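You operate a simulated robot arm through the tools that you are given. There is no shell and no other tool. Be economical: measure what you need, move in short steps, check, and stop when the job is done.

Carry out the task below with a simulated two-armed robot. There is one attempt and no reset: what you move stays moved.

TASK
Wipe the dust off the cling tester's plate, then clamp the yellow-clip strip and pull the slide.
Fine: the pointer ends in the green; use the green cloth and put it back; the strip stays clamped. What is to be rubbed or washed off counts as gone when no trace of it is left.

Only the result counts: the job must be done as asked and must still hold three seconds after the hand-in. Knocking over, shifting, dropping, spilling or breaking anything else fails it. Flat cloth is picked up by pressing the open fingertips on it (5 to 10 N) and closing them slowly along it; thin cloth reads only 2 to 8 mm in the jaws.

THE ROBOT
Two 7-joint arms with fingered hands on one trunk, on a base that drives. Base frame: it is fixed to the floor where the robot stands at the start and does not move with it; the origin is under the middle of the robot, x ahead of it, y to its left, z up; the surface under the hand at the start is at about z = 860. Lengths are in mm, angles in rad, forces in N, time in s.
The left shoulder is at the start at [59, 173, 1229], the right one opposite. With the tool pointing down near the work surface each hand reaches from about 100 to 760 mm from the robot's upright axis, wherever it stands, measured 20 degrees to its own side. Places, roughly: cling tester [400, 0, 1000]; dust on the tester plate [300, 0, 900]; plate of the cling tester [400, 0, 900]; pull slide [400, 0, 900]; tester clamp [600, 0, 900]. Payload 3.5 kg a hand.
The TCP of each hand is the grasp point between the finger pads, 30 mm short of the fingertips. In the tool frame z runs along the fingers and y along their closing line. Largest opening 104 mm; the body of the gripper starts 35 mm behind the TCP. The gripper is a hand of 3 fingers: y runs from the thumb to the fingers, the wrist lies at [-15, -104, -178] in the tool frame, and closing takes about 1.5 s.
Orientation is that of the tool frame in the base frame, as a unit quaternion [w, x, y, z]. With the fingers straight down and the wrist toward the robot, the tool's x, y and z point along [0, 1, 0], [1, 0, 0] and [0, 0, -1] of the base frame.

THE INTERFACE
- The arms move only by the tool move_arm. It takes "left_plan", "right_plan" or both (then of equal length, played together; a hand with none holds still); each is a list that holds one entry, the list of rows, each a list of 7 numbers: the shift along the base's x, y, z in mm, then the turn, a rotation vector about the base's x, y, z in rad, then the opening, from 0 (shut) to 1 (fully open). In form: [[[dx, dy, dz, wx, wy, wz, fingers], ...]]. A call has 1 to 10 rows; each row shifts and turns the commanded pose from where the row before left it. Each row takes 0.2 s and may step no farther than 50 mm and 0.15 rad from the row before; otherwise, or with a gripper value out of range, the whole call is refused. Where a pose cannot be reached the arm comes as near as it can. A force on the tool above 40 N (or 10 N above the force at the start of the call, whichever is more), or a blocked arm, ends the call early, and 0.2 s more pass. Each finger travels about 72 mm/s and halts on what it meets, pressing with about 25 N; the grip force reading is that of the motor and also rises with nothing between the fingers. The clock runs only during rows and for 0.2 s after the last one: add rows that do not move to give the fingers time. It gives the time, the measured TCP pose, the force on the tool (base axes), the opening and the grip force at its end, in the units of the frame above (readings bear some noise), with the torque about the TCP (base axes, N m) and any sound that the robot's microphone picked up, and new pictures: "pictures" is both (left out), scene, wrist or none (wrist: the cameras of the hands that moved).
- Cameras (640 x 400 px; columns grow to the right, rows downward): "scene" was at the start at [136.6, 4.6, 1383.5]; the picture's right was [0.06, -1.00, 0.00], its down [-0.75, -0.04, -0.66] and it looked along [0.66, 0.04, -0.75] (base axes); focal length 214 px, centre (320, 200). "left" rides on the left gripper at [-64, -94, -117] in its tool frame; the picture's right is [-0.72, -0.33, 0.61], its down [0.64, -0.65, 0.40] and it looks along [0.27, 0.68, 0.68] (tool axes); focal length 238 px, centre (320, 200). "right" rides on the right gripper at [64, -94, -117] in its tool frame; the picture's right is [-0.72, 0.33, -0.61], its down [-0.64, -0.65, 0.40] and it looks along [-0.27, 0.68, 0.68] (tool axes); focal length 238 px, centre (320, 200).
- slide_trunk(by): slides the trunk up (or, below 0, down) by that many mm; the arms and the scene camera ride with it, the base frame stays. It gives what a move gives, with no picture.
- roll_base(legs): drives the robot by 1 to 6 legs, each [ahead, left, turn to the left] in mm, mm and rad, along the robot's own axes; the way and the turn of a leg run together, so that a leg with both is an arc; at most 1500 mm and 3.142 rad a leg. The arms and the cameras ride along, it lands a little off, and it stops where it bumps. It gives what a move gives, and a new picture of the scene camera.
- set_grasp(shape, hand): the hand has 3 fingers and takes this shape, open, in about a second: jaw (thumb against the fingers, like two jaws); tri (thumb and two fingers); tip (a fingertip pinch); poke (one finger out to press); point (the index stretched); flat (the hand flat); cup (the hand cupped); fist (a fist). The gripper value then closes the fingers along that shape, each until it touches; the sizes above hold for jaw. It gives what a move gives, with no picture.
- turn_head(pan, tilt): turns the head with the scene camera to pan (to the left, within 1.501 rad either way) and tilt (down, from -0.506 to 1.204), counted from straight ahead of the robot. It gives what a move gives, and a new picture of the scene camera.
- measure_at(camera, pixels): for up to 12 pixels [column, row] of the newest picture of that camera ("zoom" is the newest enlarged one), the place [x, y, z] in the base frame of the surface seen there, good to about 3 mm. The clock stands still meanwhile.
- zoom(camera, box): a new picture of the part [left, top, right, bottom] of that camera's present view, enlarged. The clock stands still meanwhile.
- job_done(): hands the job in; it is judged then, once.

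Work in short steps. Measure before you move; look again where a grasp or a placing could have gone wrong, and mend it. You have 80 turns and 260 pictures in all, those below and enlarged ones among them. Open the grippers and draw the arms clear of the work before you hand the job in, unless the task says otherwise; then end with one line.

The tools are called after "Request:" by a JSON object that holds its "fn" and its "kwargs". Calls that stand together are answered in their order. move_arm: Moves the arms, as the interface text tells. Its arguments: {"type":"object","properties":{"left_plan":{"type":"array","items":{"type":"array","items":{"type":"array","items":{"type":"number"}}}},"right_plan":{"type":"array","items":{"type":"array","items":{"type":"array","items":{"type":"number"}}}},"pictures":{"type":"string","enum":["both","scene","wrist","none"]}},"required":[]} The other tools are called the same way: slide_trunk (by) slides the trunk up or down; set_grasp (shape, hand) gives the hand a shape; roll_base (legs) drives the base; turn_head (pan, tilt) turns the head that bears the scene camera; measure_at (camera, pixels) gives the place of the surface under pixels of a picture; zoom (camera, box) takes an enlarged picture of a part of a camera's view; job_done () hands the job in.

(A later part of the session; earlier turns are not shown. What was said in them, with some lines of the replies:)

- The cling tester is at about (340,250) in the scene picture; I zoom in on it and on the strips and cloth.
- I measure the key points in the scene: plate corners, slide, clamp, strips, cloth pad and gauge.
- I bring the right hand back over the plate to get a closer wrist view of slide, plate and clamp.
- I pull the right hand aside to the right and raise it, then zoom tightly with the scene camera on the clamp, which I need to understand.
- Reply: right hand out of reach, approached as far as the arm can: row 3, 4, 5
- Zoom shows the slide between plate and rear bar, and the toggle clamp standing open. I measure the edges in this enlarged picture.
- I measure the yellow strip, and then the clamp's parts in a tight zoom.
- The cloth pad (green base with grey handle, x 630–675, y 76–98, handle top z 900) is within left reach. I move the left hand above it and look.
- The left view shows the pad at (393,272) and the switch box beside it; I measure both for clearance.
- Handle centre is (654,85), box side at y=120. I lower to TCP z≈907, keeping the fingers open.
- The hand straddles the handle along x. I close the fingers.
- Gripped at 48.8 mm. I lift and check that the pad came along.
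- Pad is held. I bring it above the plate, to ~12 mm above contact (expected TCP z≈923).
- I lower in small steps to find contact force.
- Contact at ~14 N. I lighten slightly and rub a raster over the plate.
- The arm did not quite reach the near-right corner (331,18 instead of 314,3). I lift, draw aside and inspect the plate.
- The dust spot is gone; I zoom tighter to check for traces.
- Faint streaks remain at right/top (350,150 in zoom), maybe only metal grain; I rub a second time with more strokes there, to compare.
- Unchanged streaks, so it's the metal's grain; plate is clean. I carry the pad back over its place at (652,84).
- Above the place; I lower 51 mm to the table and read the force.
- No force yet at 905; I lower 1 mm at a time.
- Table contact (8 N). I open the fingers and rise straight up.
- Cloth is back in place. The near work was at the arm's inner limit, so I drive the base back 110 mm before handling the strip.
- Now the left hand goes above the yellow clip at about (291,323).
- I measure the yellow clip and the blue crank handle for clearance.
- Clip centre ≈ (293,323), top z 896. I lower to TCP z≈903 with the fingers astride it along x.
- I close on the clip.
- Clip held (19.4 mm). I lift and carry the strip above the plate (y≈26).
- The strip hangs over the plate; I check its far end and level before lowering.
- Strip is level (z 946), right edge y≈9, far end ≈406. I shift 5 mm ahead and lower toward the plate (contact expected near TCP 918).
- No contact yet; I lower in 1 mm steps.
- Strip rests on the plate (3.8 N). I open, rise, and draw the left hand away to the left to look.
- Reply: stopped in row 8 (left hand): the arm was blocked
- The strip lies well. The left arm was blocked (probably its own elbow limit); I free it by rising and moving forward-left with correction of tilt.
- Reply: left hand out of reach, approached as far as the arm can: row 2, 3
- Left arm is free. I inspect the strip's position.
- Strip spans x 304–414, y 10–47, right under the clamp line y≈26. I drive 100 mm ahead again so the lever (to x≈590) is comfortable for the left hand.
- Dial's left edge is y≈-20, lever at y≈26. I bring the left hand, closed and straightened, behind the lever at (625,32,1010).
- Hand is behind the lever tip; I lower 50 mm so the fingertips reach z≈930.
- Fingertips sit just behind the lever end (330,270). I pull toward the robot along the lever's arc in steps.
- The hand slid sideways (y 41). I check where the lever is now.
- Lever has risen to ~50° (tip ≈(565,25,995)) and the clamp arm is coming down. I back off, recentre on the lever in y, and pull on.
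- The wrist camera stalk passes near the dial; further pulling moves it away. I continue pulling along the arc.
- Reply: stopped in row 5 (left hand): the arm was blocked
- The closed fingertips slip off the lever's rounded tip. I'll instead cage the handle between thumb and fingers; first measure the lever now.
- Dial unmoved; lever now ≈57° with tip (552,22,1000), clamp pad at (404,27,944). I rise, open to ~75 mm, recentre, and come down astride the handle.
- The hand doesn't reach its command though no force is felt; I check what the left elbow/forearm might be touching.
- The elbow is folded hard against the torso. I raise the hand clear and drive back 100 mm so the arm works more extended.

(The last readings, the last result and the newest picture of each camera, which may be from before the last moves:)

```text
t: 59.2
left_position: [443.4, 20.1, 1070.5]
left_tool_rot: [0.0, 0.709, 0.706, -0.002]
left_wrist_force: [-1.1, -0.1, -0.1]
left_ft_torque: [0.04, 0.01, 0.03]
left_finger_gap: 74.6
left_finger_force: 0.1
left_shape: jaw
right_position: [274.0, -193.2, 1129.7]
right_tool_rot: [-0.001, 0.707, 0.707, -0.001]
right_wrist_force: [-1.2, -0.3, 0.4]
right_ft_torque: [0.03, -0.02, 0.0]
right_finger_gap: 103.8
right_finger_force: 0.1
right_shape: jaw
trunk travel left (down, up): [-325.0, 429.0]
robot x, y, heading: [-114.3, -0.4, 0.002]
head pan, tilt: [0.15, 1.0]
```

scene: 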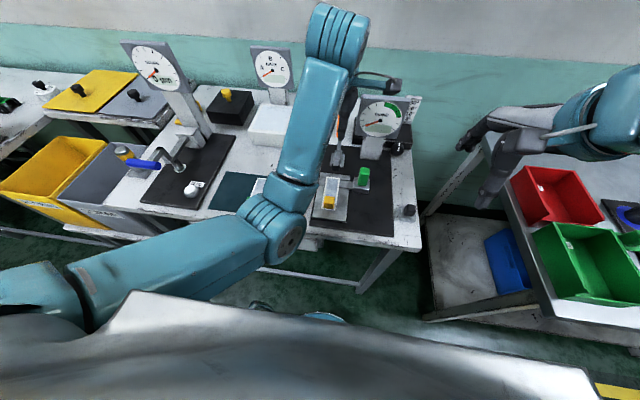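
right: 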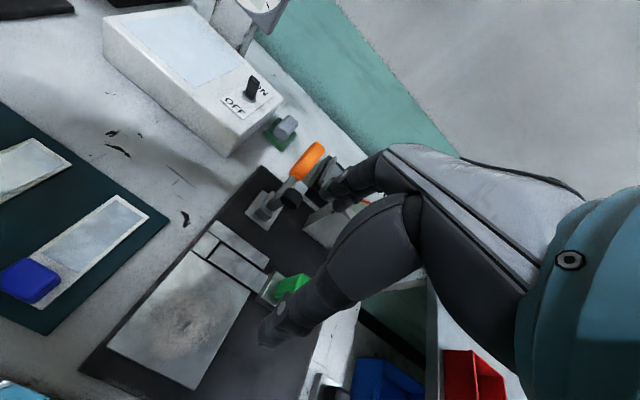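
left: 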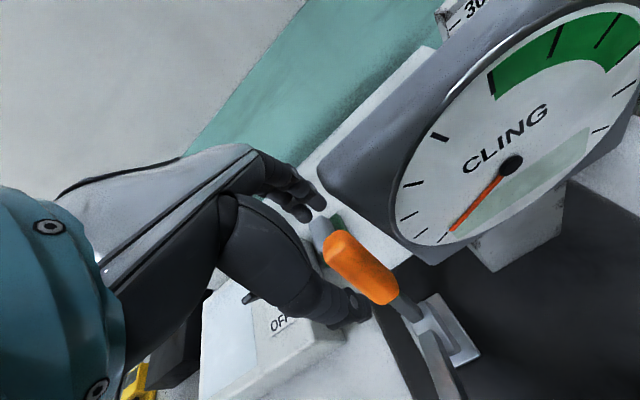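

Now back over the lever: to x≈546, y≈25, then down to z≈998 astride the handle.

Request:
{"fn": "move_arm", "kwargs": {"left_plan": [[[34, 2, 5, 0, 0, 0, 0.72], [34, 2, 0, 0, 0, 0, 0.72], [35, 1, 0, 0, 0, 0, 0.72], [0, 0, -25, 0, 0, 0, 0.72], [0, 0, -25, 0, 0, 0, 0.72], [0, 0, -25, 0, 0, 0, 0.72], [0, 0, 0, 0, 0, 0, 0.72]]], "pictures": "wrist"}}

Request:
{"fn": "zoom", "kwargs": {"camera": "left", "box": [220, 150, 460, 380]}}

```text
t: 60.8
left_position: [547.3, 24.3, 999.2]
left_tool_rot: [-0.001, 0.709, 0.705, -0.002]
left_wrist_force: [-0.7, 0.0, -0.8]
left_ft_torque: [0.03, 0.02, 0.0]
left_finger_gap: 74.4
left_finger_force: 0.0
left_shape: jaw
right_position: [274.5, -195.4, 1129.4]
right_tool_rot: [-0.001, 0.707, 0.707, -0.001]
right_wrist_force: [0.5, 0.4, -0.6]
right_ft_torque: [0.0, -0.03, -0.02]
right_finger_gap: 104.0
right_finger_force: 0.0
right_shape: jaw
trunk travel left (down, up): [-325.0, 429.0]
robot x, y, heading: [-110.6, 0.8, -0.002]
head pan, tilt: [0.15, 1.0]
```

left: 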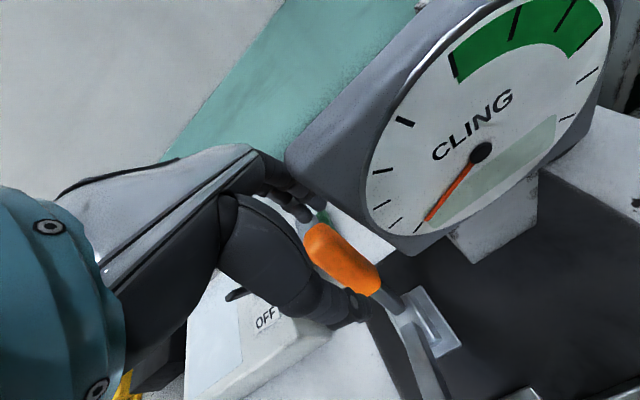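

```text
1.74 times, centred on (340, 265) of left
```

zoom: 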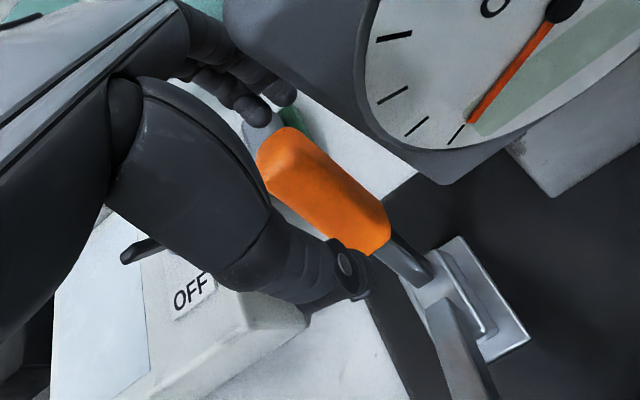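

The hand reached exactly and the handle is between thumb and fingers. I narrow to ~52 mm and pull along the arc.

Request:
{"fn": "move_arm", "kwargs": {"left_plan": [[[0, -1, -6, 0, 0, 0, 0.5], [0, 0, 0, 0, 0, 0, 0.5], [-14, 0, 4, 0, 0, 0, 0.5], [-14, 0, 5, 0, 0, 0, 0.5], [-14, 0, 4, 0, 0, 0, 0.5], [-14, 0, 3, 0, 0, 0, 0.5], [0, 0, 0, 0, 0, 0, 0.5]]], "pictures": "wrist"}}

Request:
{"fn": "zoom", "kwargs": {"camera": "scene", "box": [290, 90, 420, 230]}}

```text
t: 62.4
left_position: [492.7, 23.9, 1010.7]
left_tool_rot: [0.0, 0.708, 0.706, -0.001]
left_wrist_force: [8.1, 0.1, -1.2]
left_ft_torque: [0.03, -0.14, 0.01]
left_finger_gap: 56.9
left_finger_force: 0.1
left_shape: jaw
right_position: [274.9, -194.4, 1129.5]
right_tool_rot: [-0.001, 0.707, 0.708, -0.001]
right_wrist_force: [-0.1, -0.4, 0.1]
right_ft_torque: [-0.02, 0.01, -0.01]
right_finger_gap: 103.7
right_finger_force: 0.2
right_shape: jaw
trunk travel left (down, up): [-325.0, 429.0]
robot x, y, heading: [-108.1, -2.5, -0.002]
head pan, tilt: [0.15, 1.0]
```

left: 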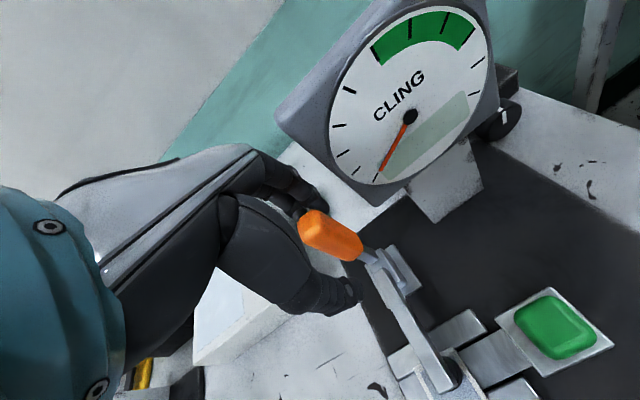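

```text
2.86 times, centred on (355, 160) of scene
```

zoom: 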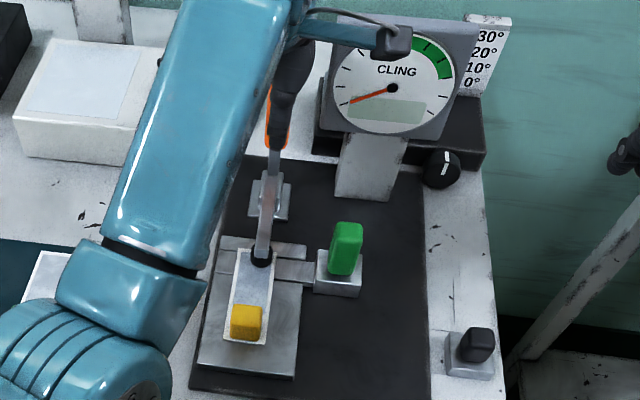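

The lever follows well and the pad is nearing the strip. I keep pulling and watch the force.

Request:
{"fn": "move_arm", "kwargs": {"left_plan": [[[-10, 0, 2, 0, 0, 0, 0.5], [-10, 0, 1, 0, 0, 0, 0.5], [-8, 0, 0, 0, 0, 0, 0.5], [0, 0, 0, 0, 0, 0, 0.5]]], "pictures": "wrist"}}

Request:
{"fn": "zoom", "kwargs": {"camera": "scene", "box": [290, 90, 420, 230]}}

Request:
{"fn": "zoom", "kwargs": {"camera": "left", "box": [280, 180, 480, 400]}}

```text
t: 63.3
left_position: [475.0, 29.4, 1015.1]
left_tool_rot: [0.002, 0.707, 0.708, 0.003]
left_wrist_force: [28.6, -11.6, -17.3]
left_ft_torque: [-0.21, 0.19, -0.56]
left_finger_gap: 71.4
left_finger_force: 0.0
left_shape: jaw
right_position: [279.6, -196.5, 1127.2]
right_tool_rot: [-0.003, 0.708, 0.706, -0.002]
right_wrist_force: [-0.6, 0.3, 1.2]
right_ft_torque: [-0.01, 0.0, -0.02]
right_finger_gap: 103.8
right_finger_force: 0.1
right_shape: jaw
trunk travel left (down, up): [-325.0, 429.0]
robot x, y, heading: [-107.4, 1.2, -0.002]
head pan, tilt: [0.15, 1.0]
stopped in row 4 (left hand): the force on the tool passed its limit at 42 N (the readings are from after the stop); the commanded pose is now the measured one
```

left: 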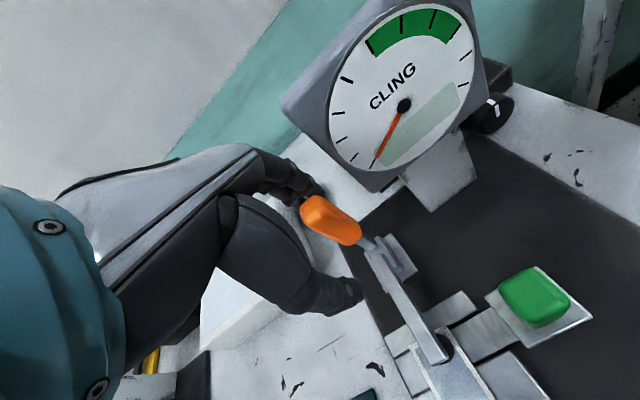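

```text
2.86 times, centred on (355, 160) of scene
```

zoom: 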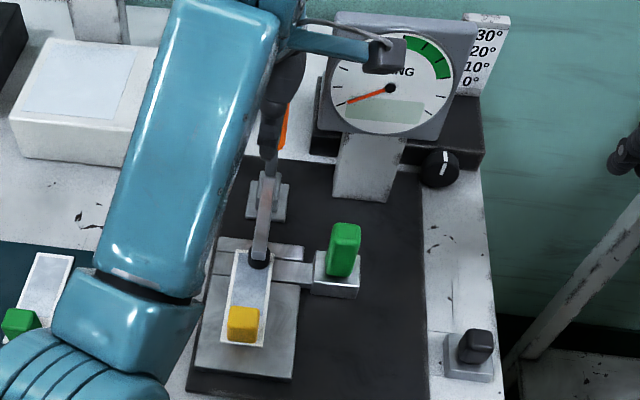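

```text
1.82 times, centred on (380, 290) of left
```

zoom: 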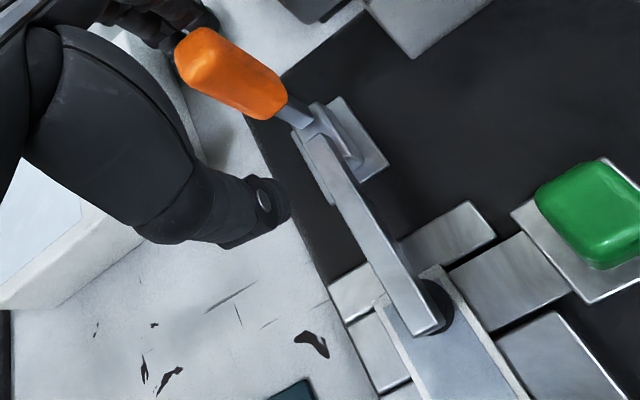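

Force jumped to 42 N: the pad presses on the strip. I measure pad, arm and lever to judge closure.

Request:
{"fn": "measure_at", "kwargs": {"camera": "left", "pixels": [[312, 205], [345, 225], [370, 246], [390, 270], [425, 340], [437, 358], [444, 345], [450, 375], [420, 305]]}}

Request:
{"fn": "measure_at", "kwargs": {"camera": "zoom", "pixels": [[440, 300], [435, 330], [300, 140], [345, 160], [400, 330], [480, 390]]}}

```text
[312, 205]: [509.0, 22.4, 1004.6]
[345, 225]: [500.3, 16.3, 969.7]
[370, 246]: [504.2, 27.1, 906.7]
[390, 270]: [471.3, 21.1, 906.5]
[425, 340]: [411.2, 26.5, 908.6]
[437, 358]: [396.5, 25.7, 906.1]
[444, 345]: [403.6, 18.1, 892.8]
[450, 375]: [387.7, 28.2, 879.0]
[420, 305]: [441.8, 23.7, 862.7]
```

```text
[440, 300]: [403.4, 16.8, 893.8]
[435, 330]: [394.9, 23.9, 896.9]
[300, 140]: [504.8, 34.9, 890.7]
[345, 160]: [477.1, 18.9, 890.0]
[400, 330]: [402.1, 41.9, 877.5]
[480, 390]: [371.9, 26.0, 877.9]
```

Clamp arm is level (z 906), pad at x≈403 on the strip. I release: ease the fingers off and rise clear, then check it stays.

Request:
{"fn": "move_arm", "kwargs": {"left_plan": [[[8, -4, 0, 0, 0, 0, 0.7], [4, 0, 0, 0, 0, 0, 0.75], [0, 0, 25, 0, 0, 0, 0.75], [0, 0, 40, 0, 0, 0, 0.75], [0, 0, 40, 0, 0, 0, 0.75], [0, 40, 10, 0, 0, 0, 1], [0, 45, 10, 0, 0, 0, 1], [0, 45, 10, 0, 0, 0, 1], [0, 45, 10, 0, 0, 0, 1]]], "pictures": "scene"}}

Request:
{"fn": "zoom", "kwargs": {"camera": "scene", "box": [290, 90, 420, 230]}}

```text
t: 65.3
left_position: [481.5, 201.9, 1162.3]
left_tool_rot: [0.003, 0.707, 0.708, 0.003]
left_wrist_force: [0.3, -0.2, 0.1]
left_ft_torque: [-0.03, 0.02, -0.01]
left_finger_gap: 103.4
left_finger_force: 0.1
left_shape: jaw
right_position: [275.5, -195.6, 1129.9]
right_tool_rot: [0.0, 0.708, 0.707, 0.0]
right_wrist_force: [0.0, 0.2, 0.0]
right_ft_torque: [-0.01, -0.02, 0.01]
right_finger_gap: 103.7
right_finger_force: 0.1
right_shape: jaw
trunk travel left (down, up): [-325.0, 429.0]
robot x, y, heading: [-110.6, -0.1, 0.002]
head pan, tilt: [0.15, 1.0]
```

scene: 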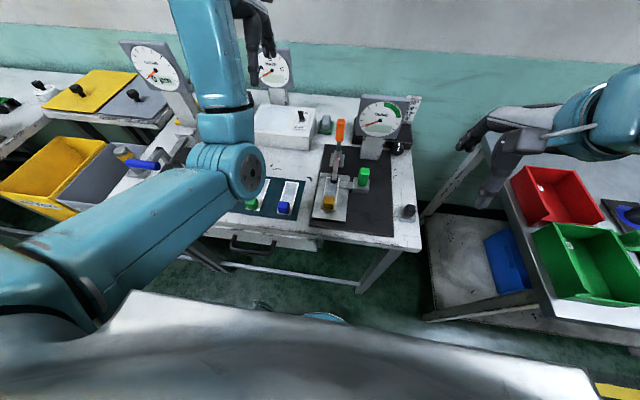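

```text
2.86 times, centred on (355, 160) of scene
```

zoom: 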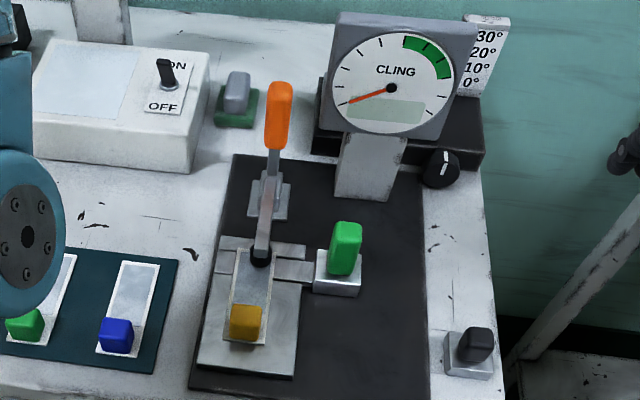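

The clamp holds. Now the right hand goes above the green slide knob at (393,-52).

Request:
{"fn": "move_arm", "kwargs": {"right_plan": [[[23.6, 28.7, -24, 0, 0, 0, 1], [23.6, 28.7, -24, 0, 0, 0, 1], [23.6, 28.7, -24, 0, 0, 0, 1], [23.6, 28.7, -24, 0, 0, 0, 1], [23.6, 28.7, -24, 0, 0, 0, 1], [0, 0, 0, 0, 0, 0, 1]]], "pictures": "wrist"}}

Request:
{"fn": "measure_at", "kwargs": {"camera": "scene", "pixels": [[337, 182], [335, 172], [341, 125], [362, 175], [362, 183], [329, 203]]}}

```text
t: 66.7
left_position: [480.6, 198.3, 1162.4]
left_tool_rot: [0.003, 0.706, 0.708, 0.003]
left_wrist_force: [-0.9, -0.2, -0.8]
left_ft_torque: [-0.01, -0.02, 0.02]
left_finger_gap: 103.3
left_finger_force: 0.0
left_shape: jaw
right_position: [393.0, -52.8, 1008.5]
right_tool_rot: [0.0, 0.707, 0.707, -0.001]
right_wrist_force: [0.1, 0.1, 0.2]
right_ft_torque: [0.0, 0.0, 0.02]
right_finger_gap: 103.8
right_finger_force: 0.0
right_shape: jaw
trunk travel left (down, up): [-325.0, 429.0]
robot x, y, heading: [-110.2, -1.7, -0.0]
head pan, tilt: [0.15, 1.0]
```

right: 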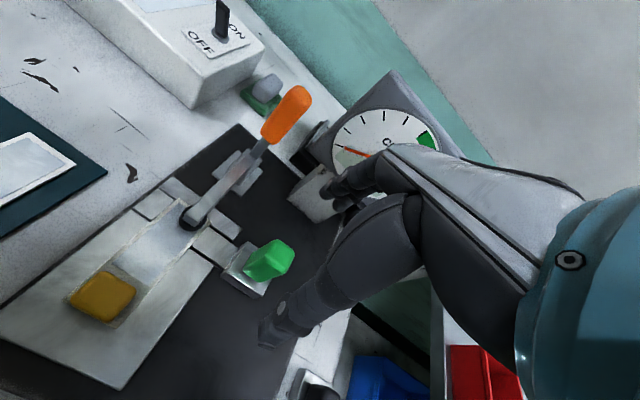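

```text
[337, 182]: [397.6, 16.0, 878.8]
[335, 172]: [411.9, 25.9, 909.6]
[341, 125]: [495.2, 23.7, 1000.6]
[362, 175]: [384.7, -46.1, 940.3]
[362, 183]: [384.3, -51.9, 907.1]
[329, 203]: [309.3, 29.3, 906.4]
```

Good alignment; I lower to TCP z≈925 and close on the knob.

Request:
{"fn": "move_arm", "kwargs": {"right_plan": [[[0, 0, -30, 0, 0, 0, 1], [0, 0, -30, 0, 0, 0, 1], [0, 0, -23, 0, 0, 0, 1], [0, 0, 0, 0, 0, 0, 0.5], [0, 0, 0, 0, 0, 0, 0.3], [0, 0, 0, 0, 0, 0, 0.1], [0, 0, 0, 0, 0, 0, 0], [0, 0, 0, 0, 0, 0, 0], [0, 0, 0, 0, 0, 0, 0]]], "pictures": "wrist"}}

```text
t: 68.7
left_position: [481.1, 200.4, 1163.0]
left_tool_rot: [0.004, 0.706, 0.708, 0.003]
left_wrist_force: [-0.9, 0.2, -0.8]
left_ft_torque: [-0.03, 0.02, -0.02]
left_finger_gap: 103.5
left_finger_force: 0.1
left_shape: jaw
right_position: [394.3, -51.7, 925.7]
right_tool_rot: [-0.001, 0.708, 0.706, -0.001]
right_wrist_force: [3.6, 0.4, -1.6]
right_ft_torque: [0.02, -0.15, 0.02]
right_finger_gap: 21.4
right_finger_force: 24.6
right_shape: jaw
trunk travel left (down, up): [-325.0, 429.0]
robot x, y, heading: [-108.4, -1.7, -0.003]
head pan, tilt: [0.15, 1.0]
```

right: 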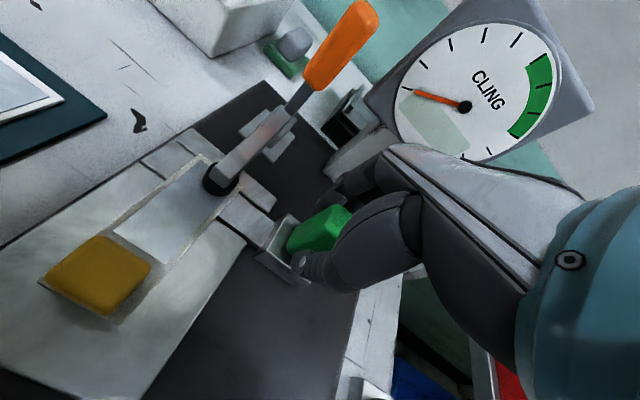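

Knob gripped (21.4 mm). I pull it toward −y in 10 mm steps and watch the force and the pointer.

Request:
{"fn": "move_arm", "kwargs": {"right_plan": [[[0, -8, 0, 0, 0, 0, 0], [0, -8, 0, 0, 0, 0, 0], [0, -8, 0, 0, 0, 0, 0], [0, 0, 0, 0, 0, 0, 0]]], "pictures": "wrist"}}

```text
t: 69.7
left_position: [482.5, 200.6, 1162.5]
left_tool_rot: [0.003, 0.706, 0.708, 0.003]
left_wrist_force: [-0.3, -0.2, 0.0]
left_ft_torque: [-0.01, 0.01, -0.05]
left_finger_gap: 103.5
left_finger_force: 0.0
left_shape: jaw
right_position: [393.2, -75.8, 926.5]
right_tool_rot: [-0.001, 0.707, 0.707, 0.0]
right_wrist_force: [7.0, 3.6, 0.5]
right_ft_torque: [0.11, -0.23, 0.1]
right_finger_gap: 21.2
right_finger_force: 25.2
right_shape: jaw
trunk travel left (down, up): [-325.0, 429.0]
robot x, y, heading: [-104.4, -0.8, -0.002]
head pan, tilt: [0.15, 1.0]
```

right: 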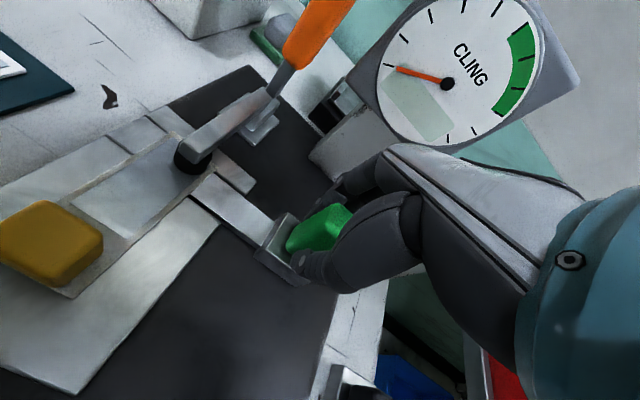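

The slide moves in −y easily (3.6 N). I keep pulling.

Request:
{"fn": "move_arm", "kwargs": {"right_plan": [[[0, -8, 0, 0, 0, 0, 0], [0, -8, 0, 0, 0, 0, 0], [0, -8, 0, 0, 0, 0, 0], [0, -6, 0, 0, 0, 0, 0], [0, 0, 0, 0, 0, 0, 0]]], "pictures": "both"}}

Request:
{"fn": "zoom", "kwargs": {"camera": "scene", "box": [290, 80, 430, 230]}}

```text
t: 70.9
left_position: [481.4, 199.5, 1162.9]
left_tool_rot: [0.003, 0.706, 0.708, 0.003]
left_wrist_force: [0.6, -0.3, 0.0]
left_ft_torque: [0.02, 0.01, -0.02]
left_finger_gap: 103.6
left_finger_force: 0.1
left_shape: jaw
right_position: [394.3, -106.8, 924.6]
right_tool_rot: [0.0, 0.708, 0.706, -0.001]
right_wrist_force: [7.1, -0.9, 2.1]
right_ft_torque: [-0.03, -0.27, 0.02]
right_finger_gap: 21.5
right_finger_force: 25.0
right_shape: jaw
trunk travel left (down, up): [-325.0, 429.0]
robot x, y, heading: [-109.1, -3.0, -0.001]
head pan, tilt: [0.15, 1.0]
```

scene: 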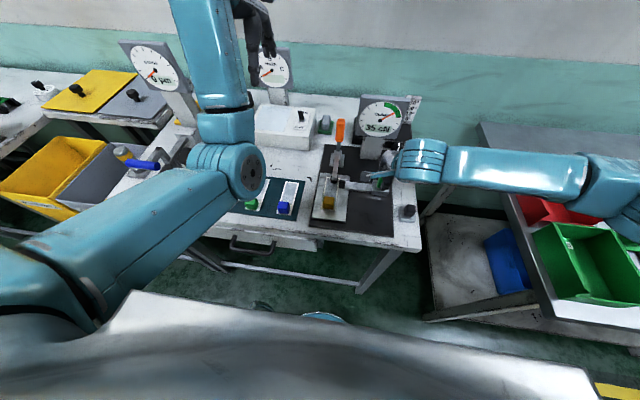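
right: 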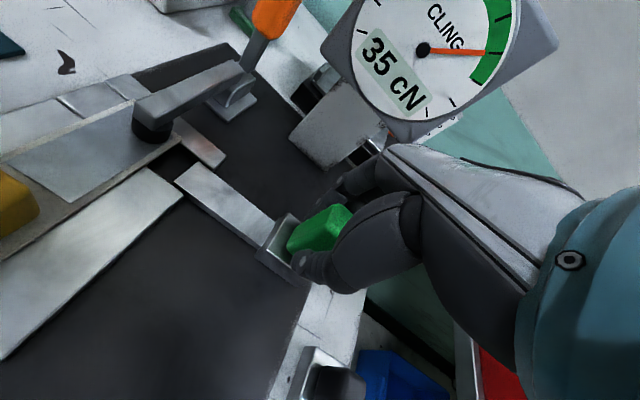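

```text
2.67 times, centred on (360, 155) of scene
```

zoom: 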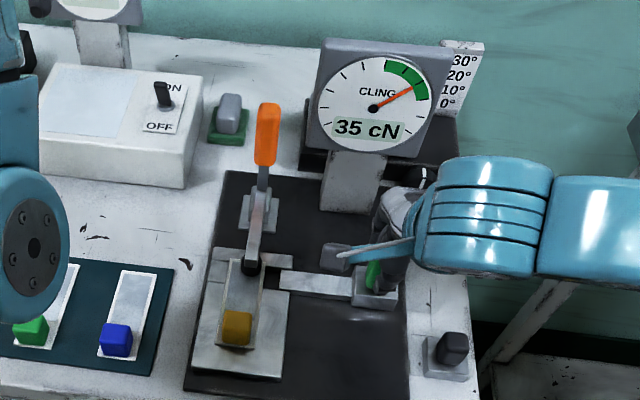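

The pointer reads 35 cN in the green. I open the right hand, rise straight and withdraw to the right, then check.

Request:
{"fn": "move_arm", "kwargs": {"right_plan": [[[0, 0, 0, 0, 0, 0, 0.4], [0, 0, 0, 0, 0, 0, 0.8], [0, 0, 0, 0, 0, 0, 1], [0, 0, 0, 0, 0, 0, 1], [0, 0, 35, 0, 0, 0, 1], [0, 0, 45, 0, 0, 0, 1], [0, -20, 45, 0, 0, 0, 1], [-30, -30, 20, 0, 0, 0, 1], [-30, -30, 10, 0, 0, 0, 1], [-30, -20, 10, 0, 0, 0, 1]]], "pictures": "scene"}}

Request:
{"fn": "zoom", "kwargs": {"camera": "scene", "box": [290, 80, 430, 230]}}

Request:
{"fn": "zoom", "kwargs": {"camera": "scene", "box": [350, 85, 420, 150]}}

```text
t: 73.1
left_position: [481.6, 200.3, 1163.6]
left_tool_rot: [0.003, 0.706, 0.708, 0.004]
left_wrist_force: [-0.3, 0.1, -0.1]
left_ft_torque: [-0.01, 0.01, 0.01]
left_finger_gap: 103.9
left_finger_force: 0.1
left_shape: jaw
right_position: [301.5, -208.0, 1090.2]
right_tool_rot: [0.0, 0.707, 0.707, 0.0]
right_wrist_force: [0.2, 0.0, -0.1]
right_ft_torque: [0.01, -0.03, -0.02]
right_finger_gap: 103.9
right_finger_force: 0.0
right_shape: jaw
trunk travel left (down, up): [-325.0, 429.0]
robot x, y, heading: [-107.9, -0.6, -0.001]
head pan, tilt: [0.15, 1.0]
```

scene: 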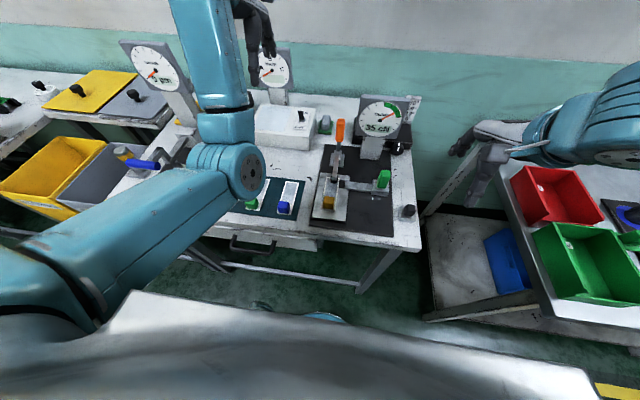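

```text
2.67 times, centred on (360, 155) of scene
```

zoom: 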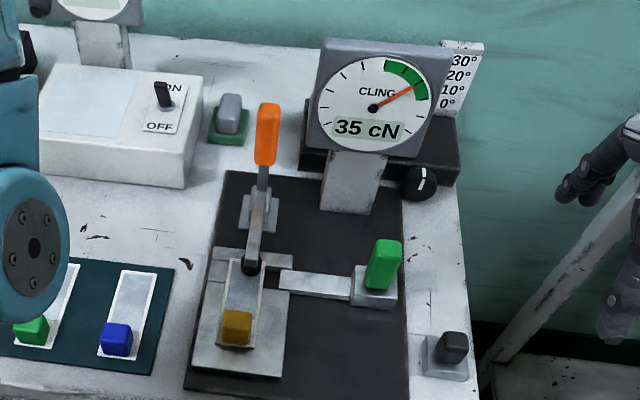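

```text
6.15 times, centred on (385, 118) of scene
```

zoom: 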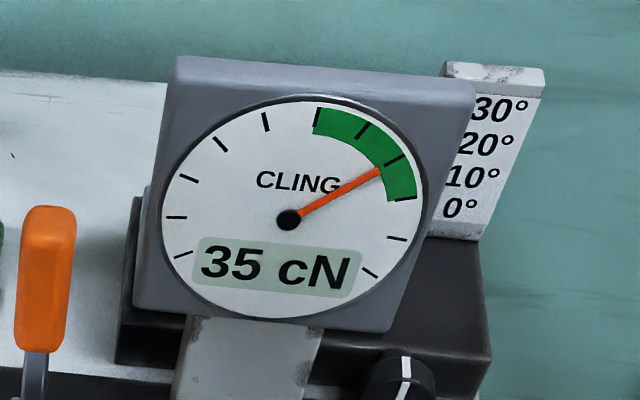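

Pointer is well inside the green, strip clamped. One last check: the cloth's position.

Request:
{"fn": "zoom", "kwargs": {"camera": "scene", "box": [305, 95, 355, 145]}}

Request:
{"fn": "measure_at", "kwargs": {"camera": "scene", "pixels": [[325, 118], [326, 126], [320, 133], [333, 133]]}}

```text
8.00 times, centred on (330, 120) of scene
```

zoom: 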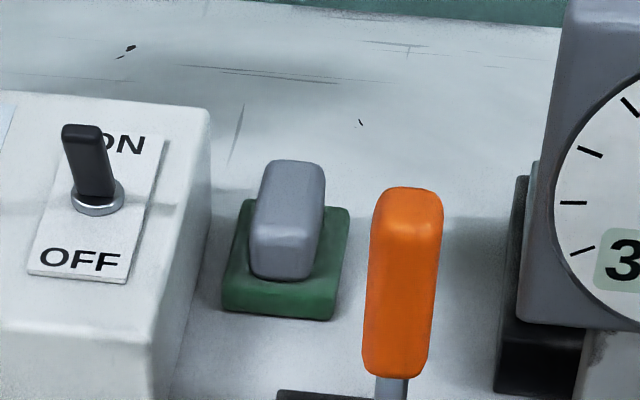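

```text
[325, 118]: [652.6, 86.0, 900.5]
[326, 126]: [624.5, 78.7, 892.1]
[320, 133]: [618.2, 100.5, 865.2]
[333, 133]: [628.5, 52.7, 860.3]
```

The cloth sits at its place (≈(652,86)), the plate is clean, the strip is clamped, the pointer is in the green and both hands are clear and open; I hand in.

Request:
{"fn": "job_done", "kwargs": {}}

```text
The job is handed in.
```

The job is handed in. I wiped the plate until no dust showed and put the green cloth back in its place. The yellow-clip strip is clamped, the slide is pulled, and the pointer is in the green at 35 cN.
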